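You operate a simulated robot arm through the tools that you are given. There is no shell and no other tool. Be economical: measure what you need, move in short steps, check, and stop when the job is done.

Carry out the task below with a simulated two-armed robot. There is one attempt and no reset: what you move stays moved.

## Task
Pick up the white block mallet with one hand, pass it to the other hand and put it on the top of the heater test table.

The check looks at the end state, three seconds after you hand in, the way a careful person would. Anything else that was tipped, shoved, dropped, spilled or broken makes it a failure.

## Robot
Two 6-joint arms with two-finger grippers on one trunk, on a base that drives. Base frame: it is fixed to the floor where the robot stands at the start and does not move with it; the origin is under the middle of the robot, x ahead of it, y to its left, z up; the surface under the hand at the start is at about z = 800. Units: mm, rad, N and s.
The left shoulder is at the start at [61, 144, 769], the right one opposite. With the tool pointing down near the work surface each hand reaches from about 220 to 700 mm from the robot's upright axis, wherever it stands, measured 20 degrees to its own side. Places, roughly: top of the heater test table [200, 3300, 800]. Payload 2.45 kg a hand.
The TCP of each hand is the grasp point between the finger pads, 26 mm short of the fingertips. In the tool frame z runs along the fingers and y along their closing line. The gripper opens to 96 mm. The gripper's body begins 69 mm behind the TCP.
Orientation is that of the tool frame in the base frame, as [roll, pitch, yaw] about the fixed x, y, z axes, in that order (R = Rz(yaw) Ry(pitch) Rx(roll)). With the fingers straight down and closing along the base's y, the tool's x points along the base's -x, its y along +y and its z along -z.

## Interface
- The arms move only by the tool step_arm. It takes "left_steps", "right_steps" or both (then of equal length, played together; a hand with none holds still); each is a list of rows, each an object of numbers (a shift or turn left out is 0, a gripper value left out holds the last): "x", "y", "z": the shift along the tool's x, y, z in units of 250 mm (1.0 is 250 mm); "ax", "ay", "az": the turn, a rotation vector about the tool's x, y, z in units of 180 degrees (1.0 is 180 degrees); "claw": the gripper command, from -1 (shut) to 1 (fully open), values between in proportion. In form: [{"x": .., "y": .., "z": .., "ax": .., "ay": .., "az": .., "claw": ..}, ...]. A call has 1 to 20 rows; each row is the pose to reach, as a shift and turn from the pose commanded when the call began, along the tool's axes at that moment. A call with a number of a shift or a turn outside -1 to 1 is refused whole. Each row takes 0.2 s and may step no farther than 50 mm and 0.15 rad from the row before; otherwise, or with a gripper value out of range, the whole call is refused. A pose out of reach is approached as far as the arm can. The call stops where the force on the tool passes 40 N (or 10 N more than at its start, if that is more) or the arm is blocked; 0.2 s more then pass. The fingers move at their own pace and stop on an object; they squeeze with about 30 N. The grip force told is the motor's: it shows also when the fingers shut on nothing. Time passes only in rows, and 0.2 s behind the last, so rows that repeat a pose let the fingers close. The reply holds the time, the measured pose of the TCP, the force on the tool along the base axes, the opening and the grip force, in the units named above and with some noise, with the torque about the TCP (base axes, N m) and any sound that the robot's microphone picked up, and new pictures: "show" is both (left out), scene, wrist or none (wrist: the cameras of the hands that moved).
- Cameras (640 x 400 px; columns grow to the right, rows downward): "scene" is now at [145.9, -22.3, 1392.1]; the picture's right is [-0.26, -0.96, 0.00], its down [-0.57, 0.16, -0.81] and it looks along [0.78, -0.21, -0.59] (base axes); focal length 268 px, centre (320, 200). "left" rides on the left gripper at [81, -3, -98] in its tool frame; the picture's right is [0.04, 1.00, 0.00], its down [-0.73, 0.03, -0.68] and it looks along [-0.68, 0.03, 0.73] (tool axes); focal length 256 px, centre (320, 200). "right" rides on the right gripper at [82, 3, -98] in its tool frame; the picture's right is [-0.04, 1.00, 0.00], its down [-0.73, -0.03, -0.68] and it looks along [-0.68, -0.03, 0.73] (tool axes); focal length 256 px, centre (320, 200).
- move_column(by): slides the trunk up (or, below 0, down) by that many mm; the arms and the scene camera ride with it, the base frame stays. It gives what a move gives, with no picture.
- drive_base(legs): drives the robot by 1 to 6 legs, each [ahead, turn to the left] in mm and rad, along the robot's own axes; the way and the turn of a leg run together, so that a leg with both is an arc; at most 1500 mm and 3.142 rad a leg. The arms and the cameras ride along, it lands a little off, and it stops where it bumps. It gives what a move gives, and a new picture of the scene camera.
- aim_head(pan, tilt): turns the head with the scene camera to pan (to the left, within 1.501 rad either way) and tilt (down, from -0.506 to 1.204), counted from straight ahead of the robot. It gives what a move gives, and a new picture of the scene camera.
- measure_at(camera, pixels): for up to 12 pixels [column, row] of the newest picture of that camera ("zoom" is the newest enlarged one), the place [x, y, z] in the base frame of the surface seen there, good to about 2 mm. The clock stands still meanwhile.
- enlarge(camera, box): a new picture of the part [left, top, right, bottom] of that camera's present view, enlarged. The clock stands still meanwhile.
- hand_in(): hands the job in; it is judged then, once.

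Keep the steps short. Do not move on a guess: measure, check each grasp and each placing, and mend mistakes. In all there are 80 turns and 260 pictures (those below and enlarged ones count). Leave the grippers open and the arms clear of the work at the hand-in unless told otherwise, and finish with a single line.

The tools are called after ">>>" by a JSON object that holds its "api" and its "payload". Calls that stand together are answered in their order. step_arm: Moves the arms, as the interface text tells. Its arguments: {"type":"object","properties":{"left_steps":{"type":"array","items":{"type":"object","properties":{"x":{"type":"number"},"y":{"type":"number"},"z":{"type":"number"},"ax":{"type":"number"},"ay":{"type":"number"},"az":{"type":"number"},"claw":{"type":"number"}}}},"right_steps":{"type":"array","items":{"type":"object","properties":{"x":{"type":"number"},"y":{"type":"number"},"z":{"type":"number"},"ax":{"type":"number"},"ay":{"type":"number"},"az":{"type":"number"},"claw":{"type":"number"}}}},"show":{"type":"string","enum":["both","scene","wrist","none"]}},"required":[]} The other tools are called the same way: move_column (by) slides the trunk up or down; drive_base (legs) drives the base; aim_head (pan, tilt) turns the head that bears the scene camera; measure_at (camera, pixels) gives the place of the surface under pixels of a picture; enlarge (camera, box) takes an enlarged picture of a part of a camera's view; hand_in () hands the job in.

At the start:

```text
clock: 0.0
left_tool_pos: [487.4, 166.0, 1122.4]
left_orientation: [-3.141, 0.001, 3.136]
left_contact_force: [0.0, 0.2, 0.3]
left_moment: [0.03, 0.0, 0.03]
left_width: 96.0
left_finger_force: 0.1
right_tool_pos: [496.9, -348.6, 1045.1]
right_orientation: [3.141, -0.001, 3.137]
right_contact_force: [0.1, -0.5, 0.0]
right_moment: [-0.02, 0.04, 0.01]
right_width: 96.2
right_finger_force: 0.0
trunk travel left (down, up): [-394.0, 196.0]
robot x, y, heading: [-0.5, 0.9, -0.004]
head pan, tilt: [-0.267, 0.634]
```

scene: 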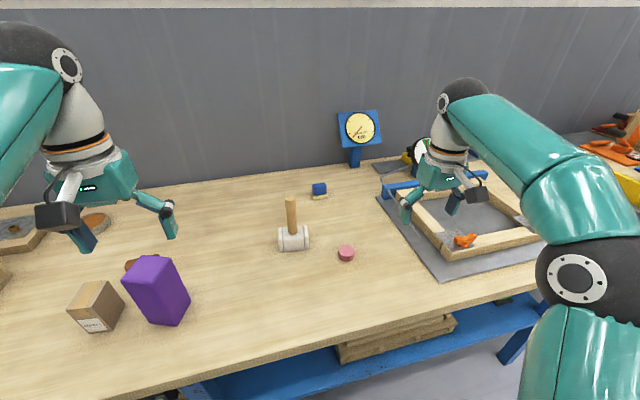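
right: 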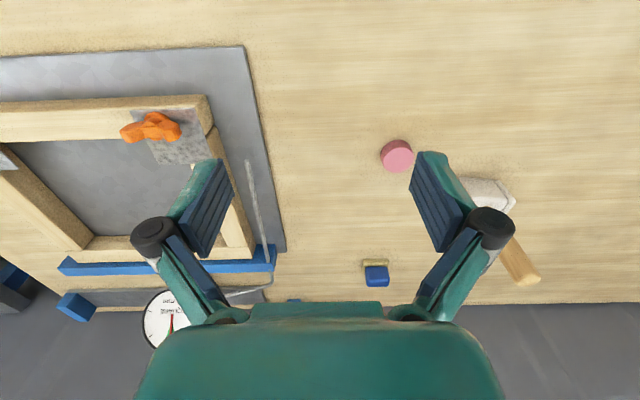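
left: 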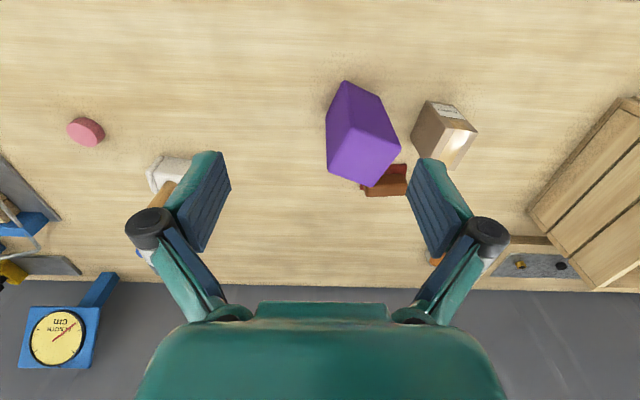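

The white mallet is at about (293,238) in the scene picture. I'll enlarge it and measure its head and handle.

>>> {"api": "enlarge", "payload": {"camera": "scene", "box": [240, 160, 368, 270]}}

>>> {"api": "measure_at", "payload": {"camera": "scene", "pixels": [[291, 201], [292, 212], [292, 224], [280, 232], [293, 232], [306, 232], [282, 247], [294, 246], [307, 243], [293, 260], [346, 253], [319, 188]]}}

```text
3.64 times, centred on (304, 215) of scene
```

zoom: 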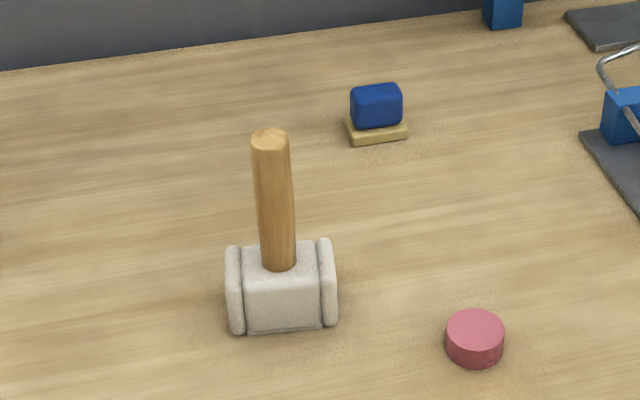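

```text
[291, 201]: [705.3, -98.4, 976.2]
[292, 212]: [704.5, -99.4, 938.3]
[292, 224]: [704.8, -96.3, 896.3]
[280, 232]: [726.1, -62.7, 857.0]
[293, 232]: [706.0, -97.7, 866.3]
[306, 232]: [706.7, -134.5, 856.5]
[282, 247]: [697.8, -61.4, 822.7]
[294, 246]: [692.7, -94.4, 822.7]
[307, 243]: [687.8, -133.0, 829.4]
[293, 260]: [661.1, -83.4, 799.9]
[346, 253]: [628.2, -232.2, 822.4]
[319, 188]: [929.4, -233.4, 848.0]
```

The mallet stands on its head. The handle is upright at about (718,-100), from z 858 to about 980, and roughly 28 mm thick. My plan:
- **Left hand:** tilts to about 30° below level and grips the low part of the handle.
- **Right hand:** takes the handle top from above and does the placing.

First I'll measure the obstacles near the left hand's path.

>>> {"api": "measure_at", "payload": {"camera": "scene", "pixels": [[147, 262], [122, 280], [175, 262], [188, 300], [100, 285], [123, 298], [290, 197], [291, 198], [287, 215], [296, 215], [250, 352], [135, 262]]}}

>>> {"api": "step_arm", "payload": {"left_steps": [{"ay": -0.0417, "y": -0.05}, {"ay": -0.0833, "y": -0.1}, {"ay": -0.125, "y": -0.15}, {"ay": -0.1667, "y": -0.2}, {"ay": -0.2083, "y": -0.25}, {"ay": -0.25, "y": -0.3}, {"ay": -0.2917, "y": -0.35}, {"ay": -0.3333, "y": -0.4}], "show": "both"}}

```text
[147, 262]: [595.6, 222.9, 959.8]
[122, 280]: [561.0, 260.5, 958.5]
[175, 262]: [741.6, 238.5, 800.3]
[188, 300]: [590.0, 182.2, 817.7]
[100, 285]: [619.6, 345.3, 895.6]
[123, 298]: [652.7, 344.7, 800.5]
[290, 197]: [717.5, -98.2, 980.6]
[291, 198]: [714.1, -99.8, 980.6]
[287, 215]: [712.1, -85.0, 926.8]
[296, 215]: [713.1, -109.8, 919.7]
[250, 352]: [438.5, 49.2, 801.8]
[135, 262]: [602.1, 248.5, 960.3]
```

```text
clock: 1.8
left_tool_pos: [487.8, 67.8, 1121.4]
left_orientation: [-3.14, 1.049, 3.135]
left_contact_force: [1.2, 0.4, -0.8]
left_moment: [-0.01, 0.0, -0.03]
left_width: 96.2
left_finger_force: 0.0
right_tool_pos: [495.8, -348.7, 1045.5]
right_orientation: [3.14, 0.0, 3.136]
right_contact_force: [0.0, -0.2, -0.4]
right_moment: [0.02, 0.02, 0.0]
right_width: 95.9
right_finger_force: 0.0
trunk travel left (down, up): [-394.0, 196.0]
robot x, y, heading: [2.5, 1.5, -0.0]
head pan, tilt: [-0.267, 0.634]
```

scene: 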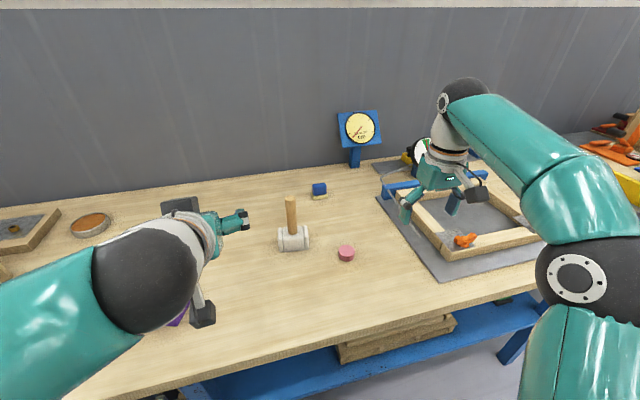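
left: 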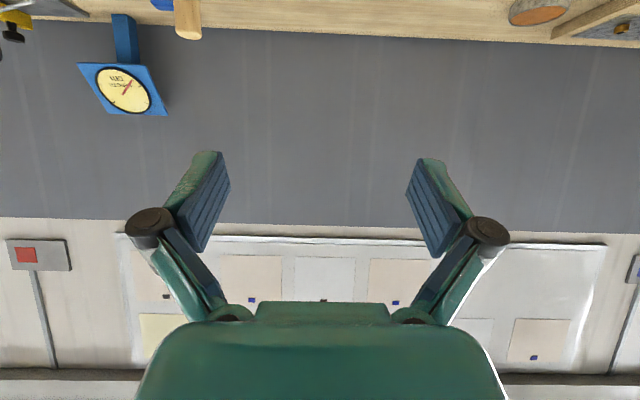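

The left hand is tilted 30° below level as planned. The purple block, 960 high and at y above about 170, is out of the way. Next I yaw the hand 20° to the right and move it to a pre-grasp point 120 mm short of the handle, on the tool axis.

>>> {"api": "step_arm", "payload": {"left_steps": [{"x": 0.053, "y": -0.088, "z": 0.132, "ax": 0.016, "az": 0.0093, "claw": 1}, {"x": 0.106, "y": -0.176, "z": 0.264, "ax": 0.032, "az": 0.0185}, {"x": 0.159, "y": -0.264, "z": 0.396, "ax": 0.048, "az": 0.0278}, {"x": 0.212, "y": -0.352, "z": 0.528, "ax": 0.064, "az": 0.037}, {"x": 0.265, "y": -0.44, "z": 0.66, "ax": 0.08, "az": 0.0463}, {"x": 0.318, "y": -0.528, "z": 0.793, "ax": 0.0962, "az": 0.0556}, {"x": 0.318, "y": -0.528, "z": 0.793, "ax": 0.0962, "az": 0.0556}]}}

```text
clock: 3.4
left_tool_pos: [622.7, -65.5, 954.6]
left_orientation: [-3.14, 1.047, 2.791]
left_contact_force: [-0.2, 0.2, 0.0]
left_moment: [0.02, 0.03, 0.01]
left_width: 96.2
left_finger_force: 0.2
right_tool_pos: [496.5, -348.6, 1045.6]
right_orientation: [3.141, 0.0, 3.136]
right_contact_force: [0.1, -0.1, -0.1]
right_moment: [-0.02, 0.0, 0.01]
right_width: 95.9
right_finger_force: 0.0
trunk travel left (down, up): [-394.0, 196.0]
robot x, y, heading: [-6.3, 1.2, 0.002]
head pan, tilt: [-0.267, 0.634]
```

scene: 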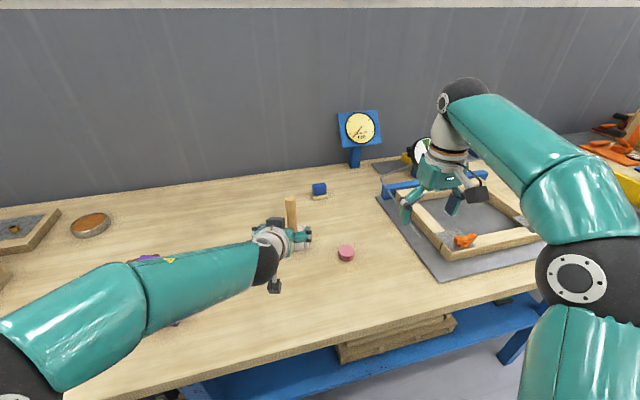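
left: 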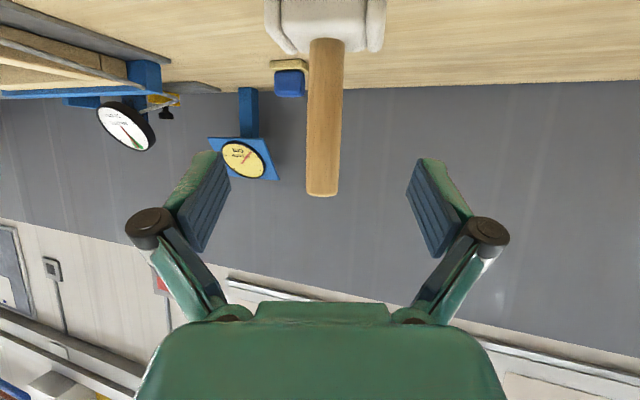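

The handle (column 325) is nearly centred between the fingers. The forearm seems to pass in front of the purple block, though, so I'll check the clearance before lowering.

>>> {"api": "measure_at", "payload": {"camera": "scene", "pixels": [[145, 258], [150, 275], [170, 290], [178, 322], [200, 260], [230, 250], [200, 300], [130, 270], [145, 325]]}}

>>> {"api": "enlarge", "payload": {"camera": "scene", "box": [60, 220, 320, 380]}}

>>> {"api": "measure_at", "payload": {"camera": "left", "pixels": [[324, 190], [325, 150], [326, 100], [326, 60], [322, 20], [275, 45], [375, 45]]}}

```text
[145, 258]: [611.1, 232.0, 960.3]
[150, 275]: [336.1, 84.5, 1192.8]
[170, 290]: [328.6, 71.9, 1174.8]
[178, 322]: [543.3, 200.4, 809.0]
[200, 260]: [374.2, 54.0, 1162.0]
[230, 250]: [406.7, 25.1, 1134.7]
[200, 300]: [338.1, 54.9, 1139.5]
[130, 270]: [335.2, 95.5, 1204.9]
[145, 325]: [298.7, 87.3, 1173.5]
```

```text
2.46 times, centred on (190, 300) of scene
```

zoom: 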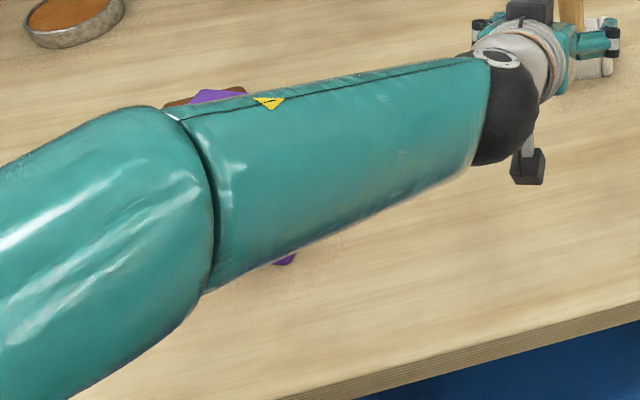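

```text
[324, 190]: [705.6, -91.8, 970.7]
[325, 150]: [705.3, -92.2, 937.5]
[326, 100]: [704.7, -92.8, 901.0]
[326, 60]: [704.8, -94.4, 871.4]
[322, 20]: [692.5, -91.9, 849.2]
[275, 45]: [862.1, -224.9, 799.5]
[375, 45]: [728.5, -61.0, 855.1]
```

The forearm is at z about 1170, well above the block's 960. The handle axis is at about (717.5,-97), and my lateral error is only 3 mm. I'll advance 117 mm along the tool axis to z 893.

>>> {"api": "step_arm", "payload": {"left_steps": [{"z": 0.12, "y": 0.0116, "x": 0.013}, {"z": 0.24, "y": 0.0116, "x": 0.013}, {"z": 0.36, "y": 0.0116, "x": 0.013}, {"z": 0.47, "y": 0.0116, "x": 0.013}, {"z": 0.47, "y": 0.0116, "x": 0.013}]}}

```text
clock: 4.6
left_tool_pos: [714.3, -98.6, 893.0]
left_orientation: [3.14, 1.048, 2.787]
left_contact_force: [-0.3, -0.2, -0.5]
left_moment: [-0.04, -0.02, -0.01]
left_width: 96.1
left_finger_force: 0.1
right_tool_pos: [496.9, -349.2, 1046.2]
right_orientation: [3.141, 0.001, 3.137]
right_contact_force: [-0.5, -0.4, -0.5]
right_moment: [0.01, 0.02, 0.01]
right_width: 96.0
right_finger_force: 0.1
trunk travel left (down, up): [-394.0, 196.0]
robot x, y, heading: [1.4, -0.2, -0.004]
head pan, tilt: [-0.267, 0.634]
```

scene: 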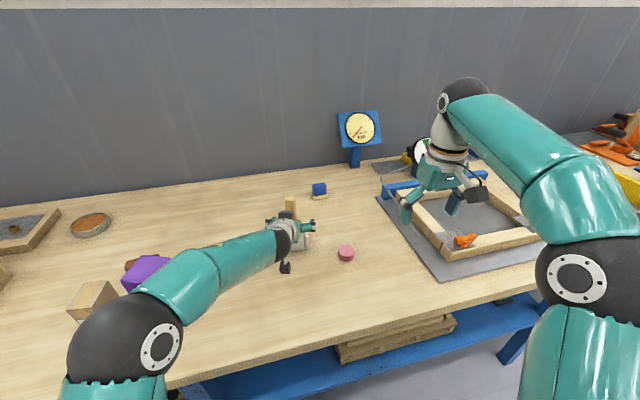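
left: 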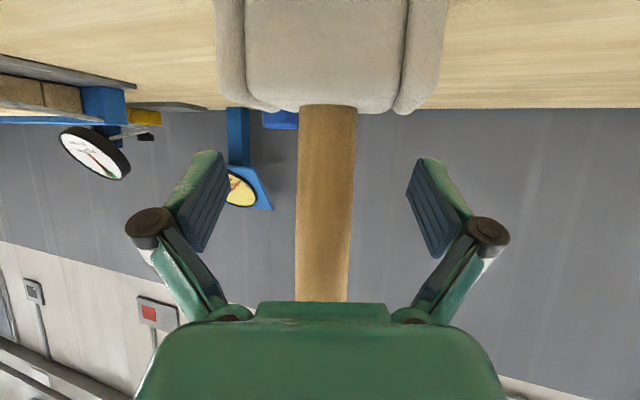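

The handle stands between the pads, within 2–3 mm of centre. I'll close the left gripper.

>>> {"api": "step_arm", "payload": {"left_steps": [{"y": 0.008}, {"y": 0.008, "claw": -1}, {"y": 0.008, "claw": -1}, {"y": 0.008, "claw": -1}, {"y": 0.008, "claw": -1}, {"y": 0.008, "claw": -1}], "show": "wrist"}}

```text
clock: 6.0
left_tool_pos: [714.7, -95.2, 892.4]
left_orientation: [-3.141, 1.046, 2.79]
left_contact_force: [-0.3, 2.5, -0.4]
left_moment: [0.01, 0.11, -0.14]
left_width: 27.5
left_finger_force: 30.2
right_tool_pos: [497.5, -348.7, 1045.2]
right_orientation: [-3.141, -0.001, 3.136]
right_contact_force: [-0.3, 0.6, -0.3]
right_moment: [-0.02, 0.01, 0.01]
right_width: 95.9
right_finger_force: 0.0
trunk travel left (down, up): [-394.0, 196.0]
robot x, y, heading: [-1.2, -1.2, -0.0]
head pan, tilt: [-0.267, 0.634]
```

left: 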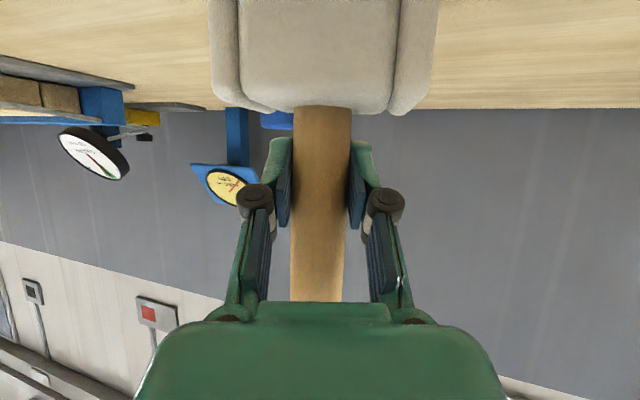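

The grip is firm: 27.5 mm opening at 30 N. I'll lift straight up 120 mm slowly.

>>> {"api": "step_arm", "payload": {"left_steps": [{"x": -0.0346, "y": 0.008, "z": -0.02, "claw": -1}, {"x": -0.07, "y": 0.008, "z": -0.04}, {"x": -0.1386, "y": 0.008, "z": -0.08}, {"x": -0.2078, "y": 0.008, "z": -0.12}, {"x": -0.2771, "y": 0.008, "z": -0.16}, {"x": -0.3464, "y": 0.008, "z": -0.2}, {"x": -0.4157, "y": 0.008, "z": -0.24}, {"x": -0.4157, "y": 0.008, "z": -0.24}]}}

```text
clock: 7.8
left_tool_pos: [717.7, -93.9, 1012.4]
left_orientation: [3.14, 1.044, 2.786]
left_contact_force: [1.0, -0.2, -7.1]
left_moment: [0.02, 0.01, -0.02]
left_width: 27.7
left_finger_force: 30.1
right_tool_pos: [496.9, -348.2, 1046.2]
right_orientation: [-3.14, -0.004, 3.137]
right_contact_force: [0.1, -1.2, 0.4]
right_moment: [-0.02, 0.01, 0.02]
right_width: 96.1
right_finger_force: 0.1
trunk travel left (down, up): [-394.0, 196.0]
robot x, y, heading: [-0.2, 2.4, -0.001]
head pan, tilt: [-0.267, 0.634]
```

scene: 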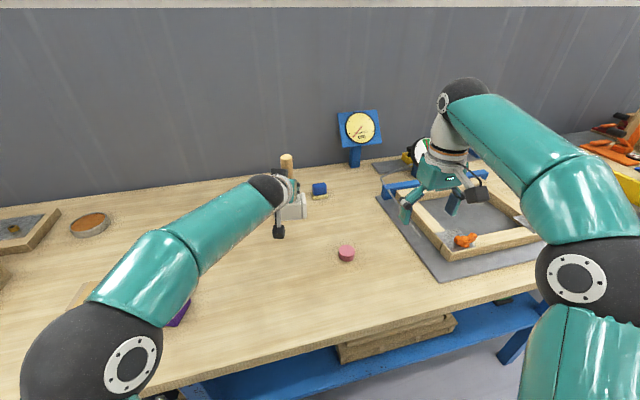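
left: 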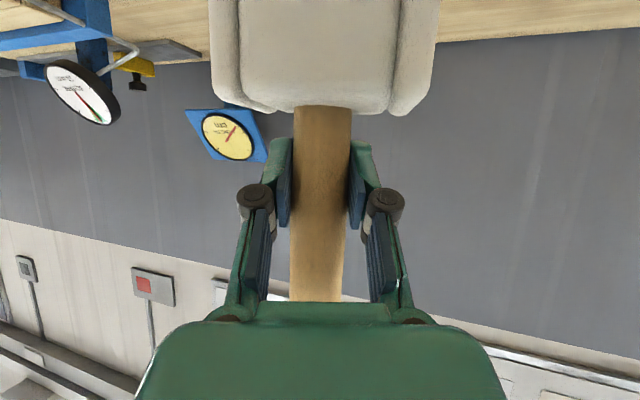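

The mallet is lifted: weight 7 N, no slip, and it shows no tilt. I'll bring it 120 mm back toward the robot while raising the right hand 170 mm.

>>> {"api": "step_arm", "payload": {"left_steps": [{"x": 0.045, "y": -0.033, "z": -0.078}, {"x": 0.09, "y": -0.066, "z": -0.156}, {"x": 0.135, "y": -0.098, "z": -0.234}, {"x": 0.18, "y": -0.131, "z": -0.312}, {"x": 0.2256, "y": -0.164, "z": -0.391}, {"x": 0.2256, "y": -0.164, "z": -0.391}], "right_steps": [{"z": -0.13}, {"z": -0.26}, {"z": -0.4}, {"z": -0.54}, {"z": -0.68}, {"z": -0.68}]}}

```text
clock: 9.2
left_tool_pos: [596.1, -94.7, 1012.5]
left_orientation: [-3.141, 1.047, 2.788]
left_contact_force: [0.5, -0.5, -5.6]
left_moment: [0.02, 0.05, 0.02]
left_width: 27.7
left_finger_force: 30.7
right_tool_pos: [455.9, -334.2, 1131.5]
right_orientation: [-3.141, 0.0, 3.137]
right_contact_force: [0.2, 0.3, 0.3]
right_moment: [0.01, 0.03, 0.01]
right_width: 95.9
right_finger_force: 0.0
right hand out of reach, approached as far as the arm can: row 2, 3, 4, 5, 6
trunk travel left (down, up): [-394.0, 196.0]
robot x, y, heading: [-1.5, -2.5, 0.003]
head pan, tilt: [-0.267, 0.634]
```

scene: 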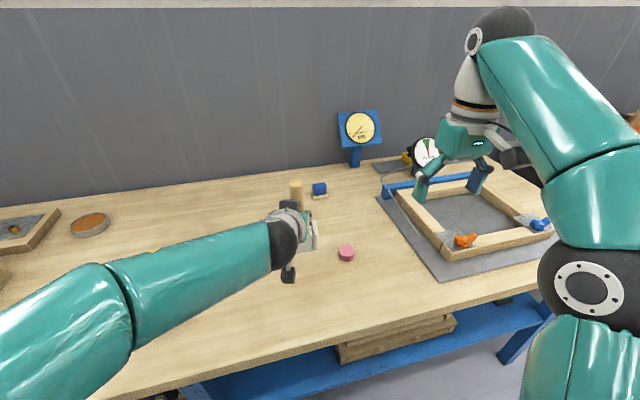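
right: 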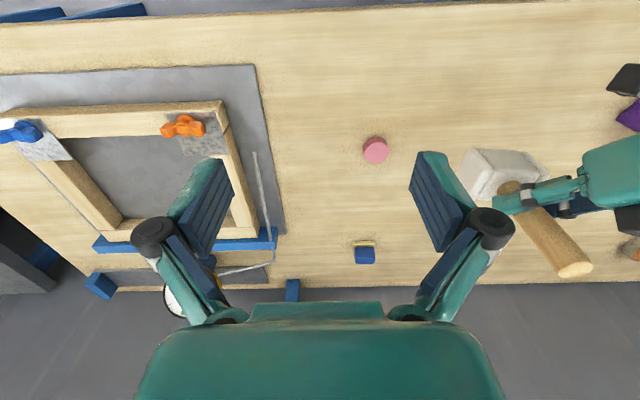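
left: 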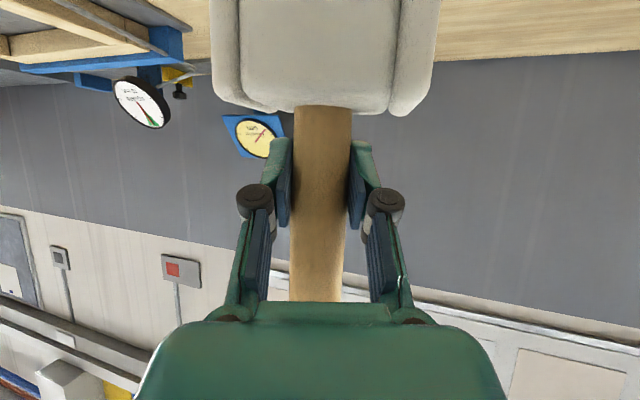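

The right hand hit its reach limit at z 1131, so the handover must be lower and nearer. I'll bring the mallet to about (500,-60,930) and yaw the left hand to point further right, which keeps its forearm clear of the right arm. The right hand comes back down.

>>> {"api": "step_arm", "payload": {"left_steps": [{"x": 0.061, "z": -0.024, "ax": 0.03, "az": 0.0174}, {"x": 0.122, "z": -0.048, "ax": 0.06, "az": 0.0347}, {"x": 0.183, "z": -0.071, "ax": 0.09, "az": 0.0521}, {"x": 0.244, "z": -0.095, "ax": 0.12, "az": 0.0694}, {"x": 0.305, "z": -0.119, "ax": 0.15, "az": 0.0868}, {"x": 0.366, "z": -0.143, "ax": 0.18, "az": 0.1042}, {"x": 0.427, "z": -0.166, "ax": 0.21, "az": 0.1215}, {"x": 0.488, "z": -0.19, "ax": 0.2406, "az": 0.1389}, {"x": 0.488, "z": -0.19, "ax": 0.2406, "az": 0.1389}], "right_steps": [{"z": 0.06}, {"z": 0.12}, {"z": 0.18}, {"z": 0.24}, {"z": 0.3}, {"z": 0.36}, {"z": 0.42}, {"z": 0.5}, {"z": 0.5}]}}

```text
clock: 11.2
left_tool_pos: [498.5, -57.0, 930.2]
left_orientation: [-3.139, 1.049, 1.915]
left_contact_force: [0.4, -0.2, -5.6]
left_moment: [0.04, 0.0, -0.03]
left_width: 27.4
left_finger_force: 30.2
left hand out of reach, approached as far as the arm can: row 4, 5
right_tool_pos: [458.2, -334.4, 1005.5]
right_orientation: [-3.14, 0.0, 3.137]
right_contact_force: [-1.1, 0.1, 0.4]
right_moment: [-0.02, -0.02, -0.02]
right_width: 96.1
right_finger_force: 0.0
trunk travel left (down, up): [-394.0, 196.0]
robot x, y, heading: [1.2, 3.3, -0.002]
head pan, tilt: [-0.267, 0.634]
```

scene: 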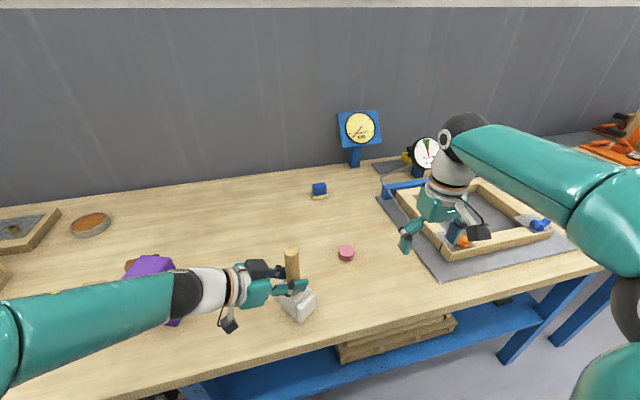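
right: 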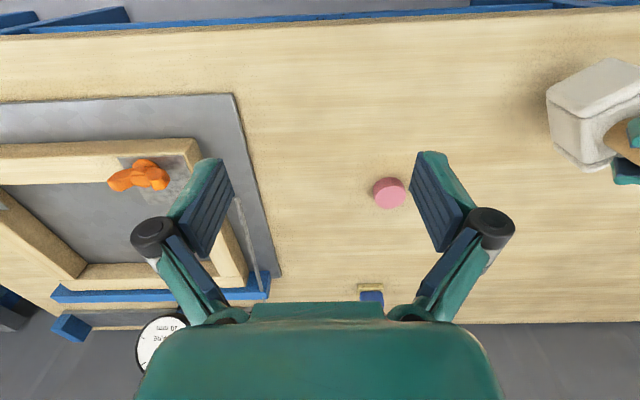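
left: 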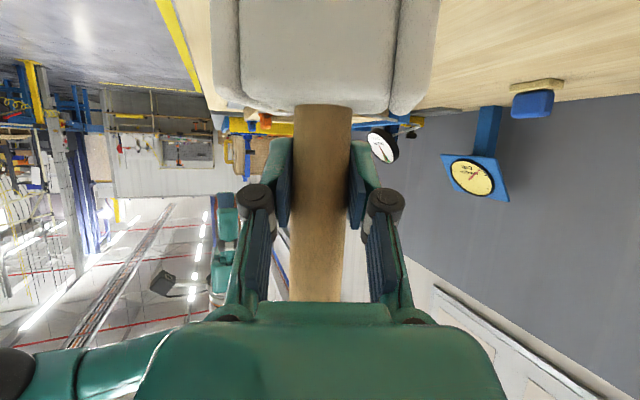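

The mallet is at (498,-57) with its handle up, and the right hand is at (458,-334,1005). I'll measure the handle top and check how much room the left forearm has over the purple block.

>>> {"api": "measure_at", "payload": {"camera": "scene", "pixels": [[291, 249], [286, 250], [297, 250], [291, 265], [150, 262], [140, 300], [172, 310], [210, 290], [298, 300], [165, 258]]}}

>>> {"api": "enlarge", "payload": {"camera": "scene", "box": [100, 220, 340, 370]}}

```text
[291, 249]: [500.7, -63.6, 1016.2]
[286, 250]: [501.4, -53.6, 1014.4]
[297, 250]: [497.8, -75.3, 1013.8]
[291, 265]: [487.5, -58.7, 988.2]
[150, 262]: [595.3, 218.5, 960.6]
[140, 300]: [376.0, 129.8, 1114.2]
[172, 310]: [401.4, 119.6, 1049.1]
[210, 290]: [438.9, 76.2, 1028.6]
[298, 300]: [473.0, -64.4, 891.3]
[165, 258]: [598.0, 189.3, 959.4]
```

```text
2.67 times, centred on (220, 295) of scene
```

zoom: 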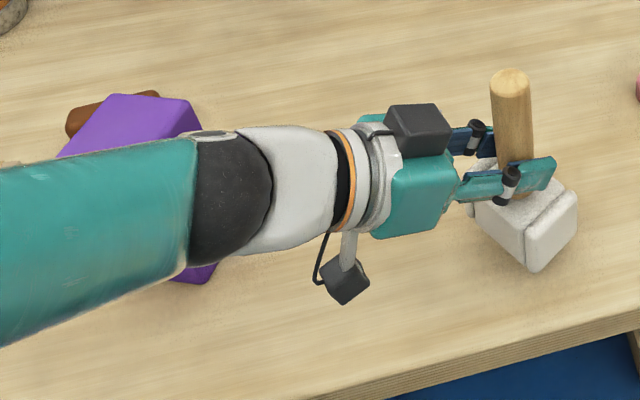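

The left arm is clear of the purple block. A dark box sits on top of the left gripper, so I'll turn the right hand 90° so its fingers close along x and its camera faces right. In the same call I bring it to about (500,-154,1070).

>>> {"api": "measure_at", "payload": {"camera": "zoom", "pixels": [[412, 115], [440, 115], [425, 105], [540, 165]]}}

>>> {"api": "step_arm", "payload": {"right_steps": [{"x": -0.015, "y": 0.06, "z": -0.024, "az": -0.0455, "claw": 1}, {"x": -0.03, "y": 0.12, "z": -0.048, "az": -0.091}, {"x": -0.046, "y": 0.18, "z": -0.072, "az": -0.1364}, {"x": -0.061, "y": 0.24, "z": -0.096, "az": -0.1818}, {"x": -0.076, "y": 0.3, "z": -0.12, "az": -0.2273}, {"x": -0.092, "y": 0.36, "z": -0.144, "az": -0.2727}, {"x": -0.107, "y": 0.42, "z": -0.168, "az": -0.3182}, {"x": -0.122, "y": 0.48, "z": -0.19, "az": -0.3636}, {"x": -0.137, "y": 0.54, "z": -0.21, "az": -0.4091}, {"x": -0.152, "y": 0.62, "z": -0.235, "az": -0.4545}, {"x": -0.168, "y": 0.72, "z": -0.26, "az": -0.5}, {"x": -0.168, "y": 0.72, "z": -0.26, "az": -0.5}]}}

```text
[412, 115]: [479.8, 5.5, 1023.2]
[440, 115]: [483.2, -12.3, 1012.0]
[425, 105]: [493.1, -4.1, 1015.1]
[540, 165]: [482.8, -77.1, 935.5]
```

```text
clock: 13.8
left_tool_pos: [500.0, -57.1, 929.5]
left_orientation: [-3.139, 1.048, 1.916]
left_contact_force: [-0.6, 0.3, -7.3]
left_moment: [0.03, 0.02, -0.01]
left_width: 27.4
left_finger_force: 29.8
right_tool_pos: [501.8, -153.8, 1072.4]
right_orientation: [3.139, -0.001, -1.574]
right_contact_force: [0.2, -0.2, 0.6]
right_moment: [-0.03, 0.02, -0.02]
right_width: 95.6
right_finger_force: 0.0
trunk travel left (down, up): [-394.0, 196.0]
robot x, y, heading: [0.5, -3.2, 0.0]
head pan, tilt: [-0.267, 0.634]
```

scene: 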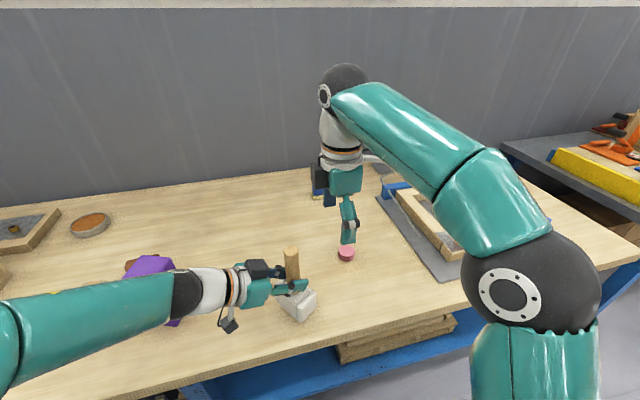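
right: 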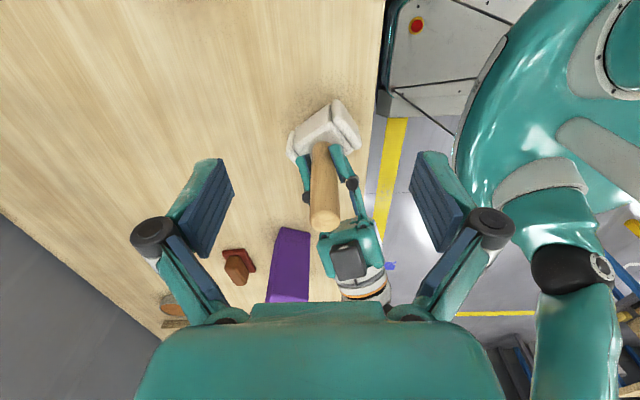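

The left gripper's box tops out at z 1023, and the right gripper's own box would pass about 50 mm above it. I'll move the right hand over the handle at (500.5,-62), still at z 1072.

>>> {"api": "step_arm", "payload": {"right_steps": [{"x": -0.1, "y": 0.005}, {"x": -0.2, "y": 0.005}, {"x": -0.3, "y": 0.005}, {"x": -0.367, "y": 0.005}, {"x": -0.367, "y": 0.005}]}}

```text
clock: 15.0
left_tool_pos: [499.9, -58.2, 929.3]
left_orientation: [-3.14, 1.048, 1.915]
left_contact_force: [1.1, 0.7, -5.7]
left_moment: [0.0, -0.01, -0.03]
left_width: 27.1
left_finger_force: 30.0
right_tool_pos: [501.3, -64.6, 1073.5]
right_orientation: [3.14, 0.0, -1.575]
right_contact_force: [0.2, 0.5, -0.3]
right_moment: [-0.02, 0.02, -0.02]
right_width: 95.9
right_finger_force: 0.2
trunk travel left (down, up): [-394.0, 196.0]
robot x, y, heading: [-3.7, -0.1, -0.002]
head pan, tilt: [-0.267, 0.634]
```

scene: 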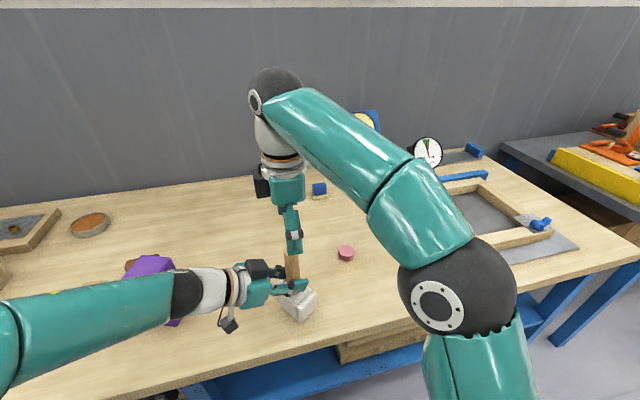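
right: 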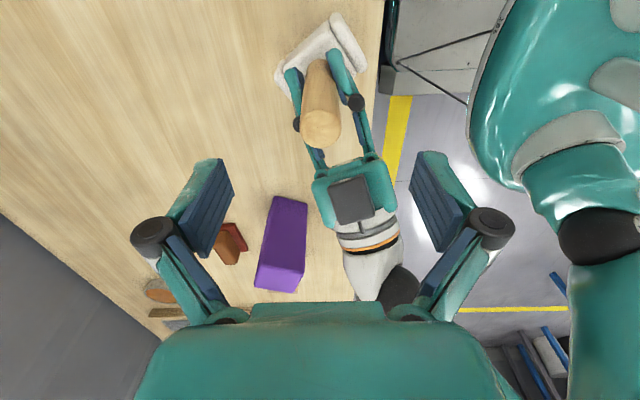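

The handle is centred at column 321 of the right picture. I'll check its top's position once more before going down.

>>> {"api": "measure_at", "payload": {"camera": "right", "pixels": [[321, 112], [321, 140], [305, 126], [337, 126], [321, 126]]}}

```text
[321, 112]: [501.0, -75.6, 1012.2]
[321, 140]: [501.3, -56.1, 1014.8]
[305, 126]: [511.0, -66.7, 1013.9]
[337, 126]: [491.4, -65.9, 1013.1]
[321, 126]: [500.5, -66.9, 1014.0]
```

The handle top is at (501,-64,1014), directly under the right hand. I'll lower 72 mm and watch the force.

>>> {"api": "step_arm", "payload": {"right_steps": [{"z": 0.1}, {"z": 0.2}, {"z": 0.29}, {"z": 0.29}], "show": "both"}}

```text
clock: 16.0
left_tool_pos: [499.1, -58.9, 928.9]
left_orientation: [-3.14, 1.048, 1.916]
left_contact_force: [0.3, -0.5, -6.8]
left_moment: [0.07, 0.0, 0.0]
left_width: 27.2
left_finger_force: 30.6
right_tool_pos: [499.9, -62.4, 998.6]
right_orientation: [3.141, 0.0, -1.577]
right_contact_force: [0.6, 0.7, 0.2]
right_moment: [0.01, 0.03, 0.01]
right_width: 95.9
right_finger_force: 0.1
trunk travel left (down, up): [-394.0, 196.0]
robot x, y, heading: [3.6, -3.2, 0.002]
head pan, tilt: [-0.267, 0.634]
```

scene: 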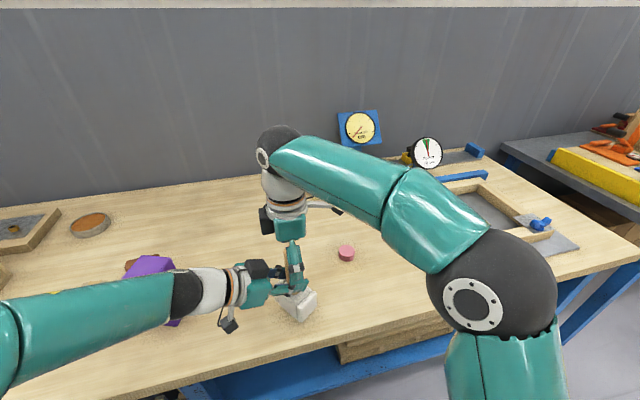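
right: 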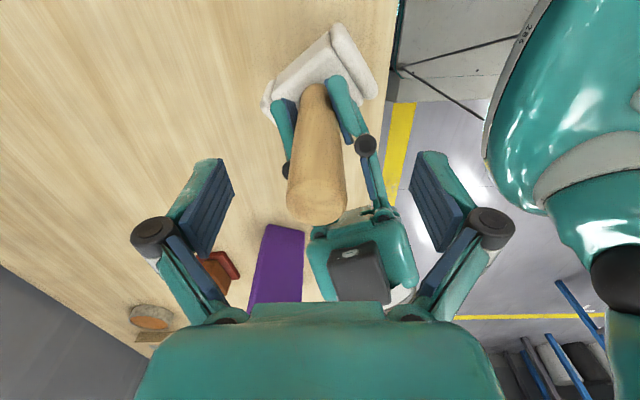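

No contact so far, and the handle is between the pads. I'll go 8 mm lower for a fuller grip, then close the right hand.

>>> {"api": "step_arm", "payload": {"right_steps": [{"z": 0.032}, {"z": 0.032, "claw": -1}, {"z": 0.032, "claw": -1}, {"z": 0.032, "claw": -1}, {"z": 0.032, "claw": -1}, {"z": 0.032, "claw": -1}]}}

```text
clock: 17.4
left_tool_pos: [498.7, -56.9, 930.1]
left_orientation: [-3.138, 1.046, 1.916]
left_contact_force: [-13.3, 3.5, -2.9]
left_moment: [-0.04, -0.19, -0.25]
left_width: 27.1
left_finger_force: 29.9
right_tool_pos: [500.9, -63.7, 991.5]
right_orientation: [-3.14, 0.0, -1.575]
right_contact_force: [13.3, -4.9, 0.3]
right_moment: [-0.13, -0.63, 0.18]
right_width: 29.1
right_finger_force: 30.1
trunk travel left (down, up): [-394.0, 196.0]
robot x, y, heading: [-5.9, -0.3, 0.003]
head pan, tilt: [-0.267, 0.634]
```

scene: 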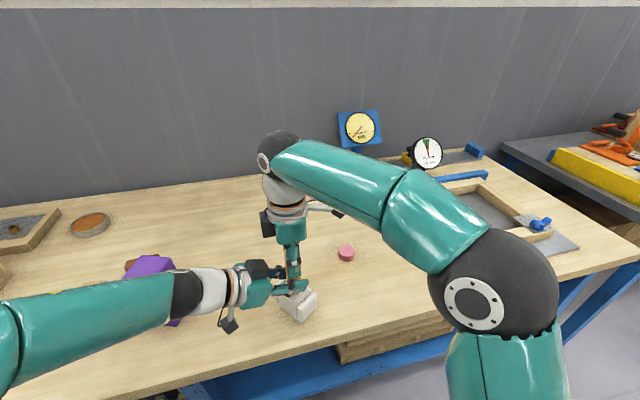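
right: 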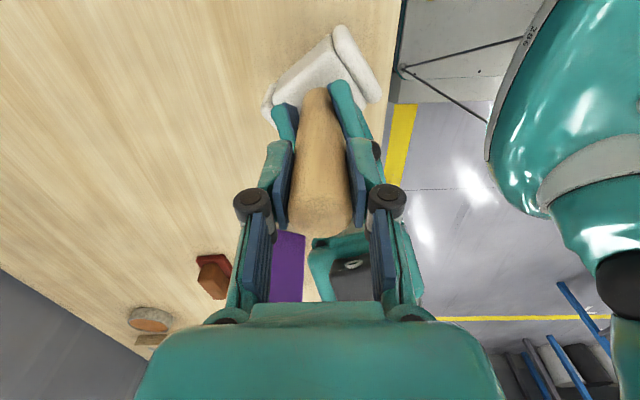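

Both hands now hold the handle: right at 29.1 mm and 30 N, left at 27 mm. I'll open the left hand and leave the right one holding.

>>> {"api": "step_arm", "payload": {"left_steps": [{"claw": 1}, {"claw": 1}, {"claw": 1}, {"claw": 1}]}}

```text
clock: 18.4
left_tool_pos: [499.4, -58.3, 929.8]
left_orientation: [-3.139, 1.046, 1.916]
left_contact_force: [-0.2, 0.4, 0.7]
left_moment: [0.01, 0.01, 0.0]
left_width: 95.9
left_finger_force: 0.2
right_tool_pos: [499.3, -63.4, 990.5]
right_orientation: [3.139, 0.001, -1.576]
right_contact_force: [0.9, 0.2, 1.1]
right_moment: [-0.02, 0.02, -0.02]
right_width: 29.1
right_finger_force: 30.0
trunk travel left (down, up): [-394.0, 196.0]
robot x, y, heading: [-1.1, -2.1, -0.001]
head pan, tilt: [-0.267, 0.634]
```

scene: 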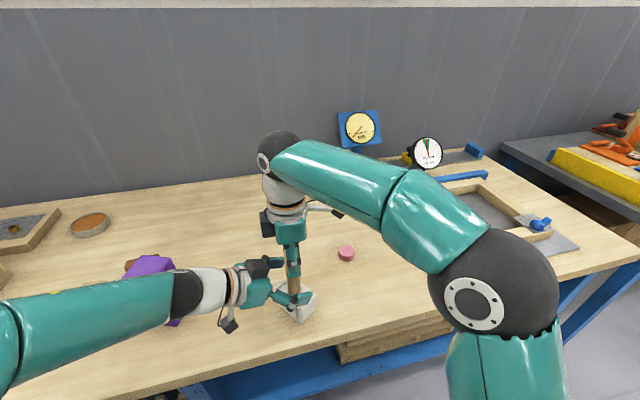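
left: 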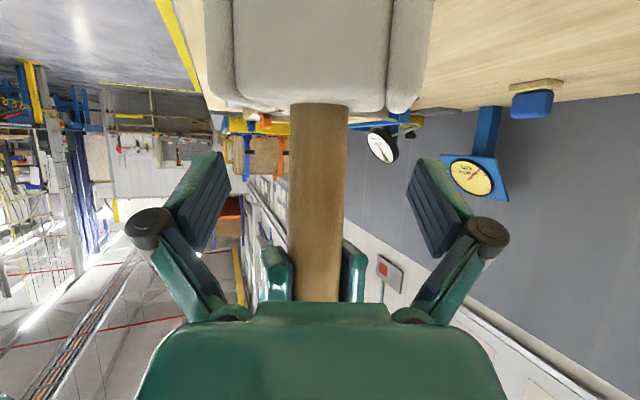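

The left hand is open and the mallet hasn't moved. The right hand's force reads near zero, which I'll recheck. I back the left hand away level by about 120 mm.

>>> {"api": "step_arm", "payload": {"left_steps": [{"x": 0.04, "z": -0.0693}, {"x": 0.08, "z": -0.1386}, {"x": 0.14, "z": -0.2425}, {"x": 0.2, "z": -0.3464}, {"x": 0.24, "z": -0.4157}, {"x": 0.24, "z": -0.4157}]}}

```text
clock: 19.8
left_tool_pos: [457.6, 56.3, 929.1]
left_orientation: [-3.14, 1.047, 1.915]
left_contact_force: [-0.4, -0.4, -0.2]
left_moment: [0.02, 0.01, -0.01]
left_width: 96.0
left_finger_force: 0.1
right_tool_pos: [499.7, -63.0, 990.4]
right_orientation: [3.14, 0.0, -1.575]
right_contact_force: [0.3, 0.3, -0.4]
right_moment: [-0.01, 0.0, 0.02]
right_width: 29.0
right_finger_force: 30.3
trunk travel left (down, up): [-394.0, 196.0]
robot x, y, heading: [2.6, -0.1, 0.003]
head pan, tilt: [-0.267, 0.634]
```

scene: 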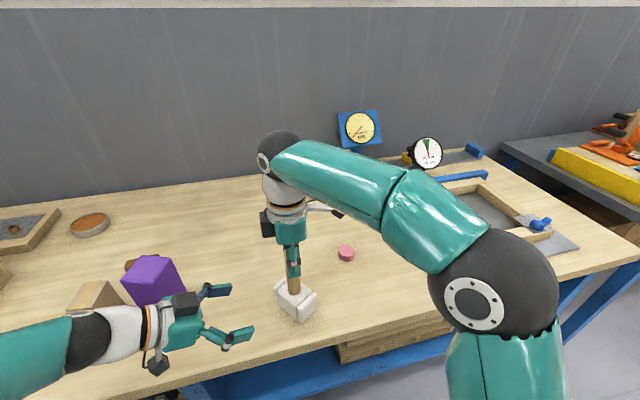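
left: 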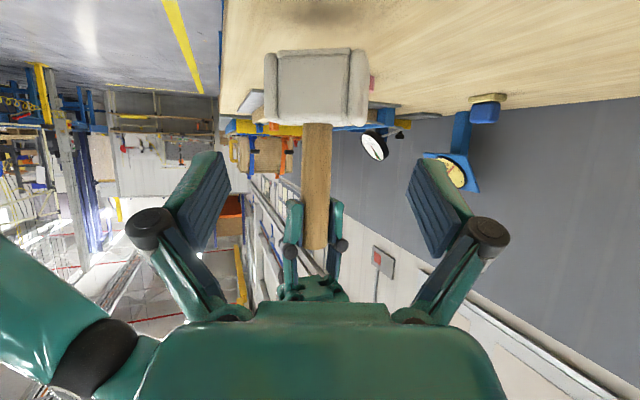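

The right hand alone now holds the mallet clear of the table, with no slip (29.0 mm). I'll raise both hands for travel and bring the right one 80 mm nearer. Then I'll turn the head left to look for the heater table.

>>> {"api": "step_arm", "payload": {"left_steps": [{"x": -0.08, "z": -0.046}, {"x": -0.16, "z": -0.092}, {"x": -0.24, "z": -0.139}, {"x": -0.33, "z": -0.19}, {"x": -0.4157, "z": -0.24}], "right_steps": [{"z": -0.06}, {"z": -0.12, "y": 0.06}, {"z": -0.18, "y": 0.14}, {"z": -0.24, "y": 0.22}, {"z": -0.28, "y": 0.32}], "show": "none"}}

>>> {"api": "aim_head", "payload": {"pan": 1.2, "tilt": 0.25}}

```text
clock: 21.0
left_tool_pos: [458.3, 57.4, 1050.7]
left_orientation: [-3.141, 1.047, 1.915]
left_contact_force: [0.3, -0.5, -0.7]
left_moment: [0.0, -0.01, 0.04]
left_width: 95.9
left_finger_force: 0.0
right_tool_pos: [418.5, -62.7, 1061.6]
right_orientation: [3.141, 0.001, -1.577]
right_contact_force: [0.0, 0.4, -5.3]
right_moment: [0.02, 0.0, -0.02]
right_width: 29.1
right_finger_force: 29.9
trunk travel left (down, up): [-394.0, 196.0]
robot x, y, heading: [0.3, -0.1, -0.004]
head pan, tilt: [-0.267, 0.634]
```

```text
clock: 22.6
left_tool_pos: [458.5, 56.5, 1049.3]
left_orientation: [-3.14, 1.047, 1.917]
left_contact_force: [-0.8, -0.2, -0.6]
left_moment: [-0.01, -0.02, 0.0]
left_width: 96.2
left_finger_force: 0.0
right_tool_pos: [419.0, -62.1, 1060.8]
right_orientation: [3.141, 0.0, -1.577]
right_contact_force: [0.1, 0.5, -5.6]
right_moment: [0.01, 0.01, -0.02]
right_width: 29.1
right_finger_force: 30.0
trunk travel left (down, up): [-394.0, 196.0]
robot x, y, heading: [0.5, 0.5, 0.005]
head pan, tilt: [1.201, 0.25]
```

scene: 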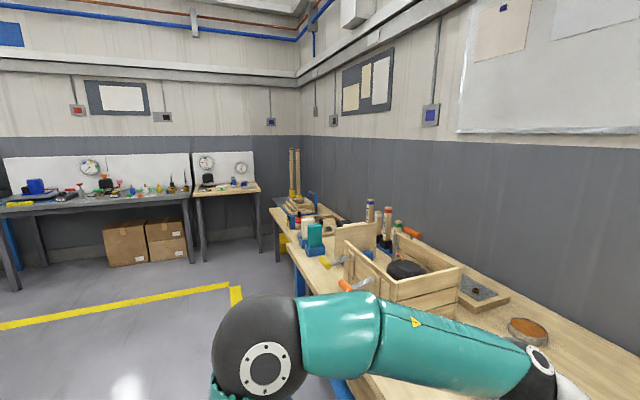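

The weight now reads properly on the right hand, about 5.5 N. Two benches stand at the far end. I'll measure which one is at (200,3300) and how free its top is.

>>> {"api": "enlarge", "payload": {"camera": "scene", "box": [0, 140, 280, 315]}}

>>> {"api": "measure_at", "payload": {"camera": "scene", "pixels": [[220, 191], [257, 187], [197, 196], [100, 200], [10, 207], [150, 255], [237, 295], [225, 285], [60, 320], [210, 255], [275, 210], [160, 195]]}}

```text
2.29 times, centred on (140, 228) of scene
```

zoom: 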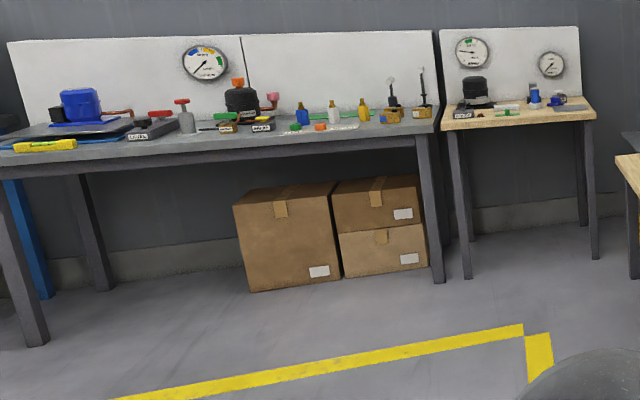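

```text
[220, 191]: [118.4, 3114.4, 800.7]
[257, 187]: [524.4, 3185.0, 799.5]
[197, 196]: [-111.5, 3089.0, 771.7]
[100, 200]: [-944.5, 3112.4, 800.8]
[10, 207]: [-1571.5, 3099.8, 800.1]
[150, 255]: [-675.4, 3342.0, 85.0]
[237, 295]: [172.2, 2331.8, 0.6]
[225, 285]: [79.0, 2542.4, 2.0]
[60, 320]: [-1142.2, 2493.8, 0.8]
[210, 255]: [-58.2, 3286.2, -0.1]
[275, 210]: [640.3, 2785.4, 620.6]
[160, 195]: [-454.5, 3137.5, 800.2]
```

The small bench, with its top from x about -110 to 530 and its front edge at y about 3080, is the heater test table. I need to back away from the workbench first, so I'll look left-rear to see that floor.

>>> {"api": "aim_head", "payload": {"pan": 1.5, "tilt": 0.6}}

>>> {"api": "aim_head", "payload": {"pan": -1.5, "tilt": 0.6}}

```text
clock: 23.4
left_tool_pos: [457.3, 56.8, 1050.0]
left_orientation: [-3.14, 1.048, 1.918]
left_contact_force: [0.1, -0.8, -0.2]
left_moment: [0.01, -0.02, -0.07]
left_width: 95.9
left_finger_force: 0.1
right_tool_pos: [419.1, -62.3, 1061.8]
right_orientation: [3.138, -0.001, -1.575]
right_contact_force: [-0.6, -0.2, -5.6]
right_moment: [-0.01, 0.04, 0.0]
right_width: 29.1
right_finger_force: 30.2
trunk travel left (down, up): [-394.0, 196.0]
robot x, y, heading: [-0.2, -0.2, -0.003]
head pan, tilt: [1.499, 0.6]
```

scene: 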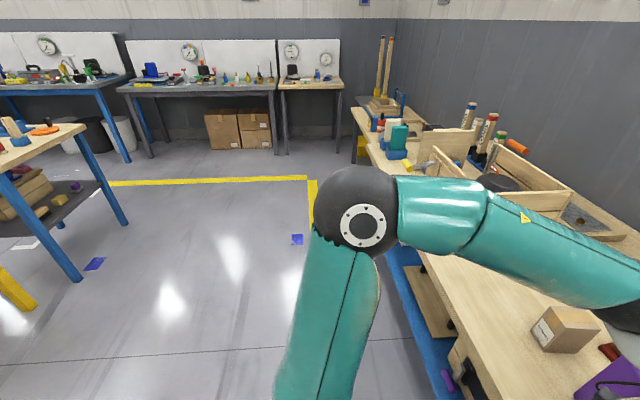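

```text
clock: 26.0
left_tool_pos: [458.6, 57.1, 1049.4]
left_orientation: [-3.138, 1.046, 1.917]
left_contact_force: [1.2, 0.0, 0.2]
left_moment: [-0.01, -0.01, 0.0]
left_width: 96.2
left_finger_force: 0.1
right_tool_pos: [419.9, -62.2, 1062.2]
right_orientation: [3.14, -0.001, -1.576]
right_contact_force: [-0.1, -0.3, -6.2]
right_moment: [0.01, 0.02, 0.01]
right_width: 29.1
right_finger_force: 29.6
trunk travel left (down, up): [-394.0, 196.0]
robot x, y, heading: [1.1, 1.5, 0.004]
head pan, tilt: [-1.499, 0.6]
```

scene: 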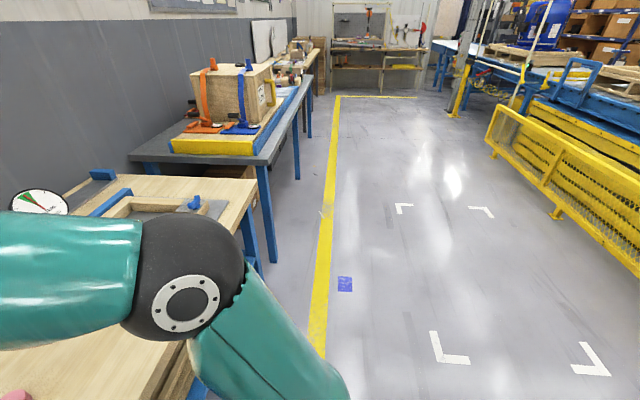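

The floor behind and to the left is clear. I'll back up 450 mm and turn left 90°.

>>> {"api": "drive_base", "payload": {"legs": [[-450, 0], [0, 1.571]]}}

>>> {"api": "aim_head", "payload": {"pan": 0, "tilt": 0.45}}

```text
clock: 32.2
left_tool_pos: [-411.1, 465.7, 1049.0]
left_orientation: [-3.14, 1.048, -2.998]
left_contact_force: [0.2, 0.5, 0.3]
left_moment: [-0.04, -0.04, -0.06]
left_width: 95.9
left_finger_force: 0.0
right_tool_pos: [-301.5, 402.4, 1061.4]
right_orientation: [3.137, -0.004, -0.209]
right_contact_force: [-0.7, 0.0, -6.7]
right_moment: [0.0, 0.02, 0.01]
right_width: 29.2
right_finger_force: 29.3
trunk travel left (down, up): [-394.0, 196.0]
robot x, y, heading: [-396.5, -6.0, 1.4]
head pan, tilt: [-1.499, 0.6]
stopped in leg 2: the robot was blocked; the commanded pose is now the measured one
```

scene: 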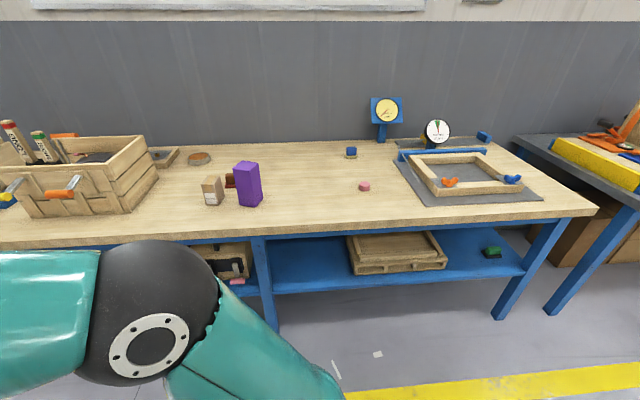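

```text
clock: 33.9
left_tool_pos: [-410.1, 464.9, 1050.3]
left_orientation: [3.14, 1.047, -3.0]
left_contact_force: [0.9, -0.2, -0.4]
left_moment: [-0.02, 0.01, 0.02]
left_width: 96.3
left_finger_force: 0.0
right_tool_pos: [-299.7, 402.8, 1061.6]
right_orientation: [3.14, -0.003, -0.208]
right_contact_force: [0.3, -0.8, -6.0]
right_moment: [0.0, 0.03, 0.03]
right_width: 29.4
right_finger_force: 30.7
trunk travel left (down, up): [-394.0, 196.0]
robot x, y, heading: [-398.0, -5.9, 1.401]
head pan, tilt: [0.0, 0.45]
```

scene: 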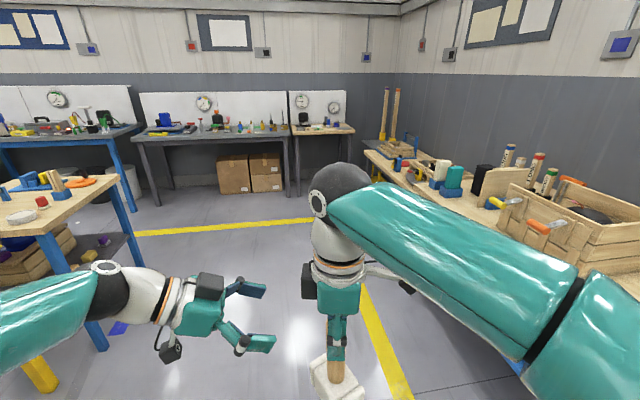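

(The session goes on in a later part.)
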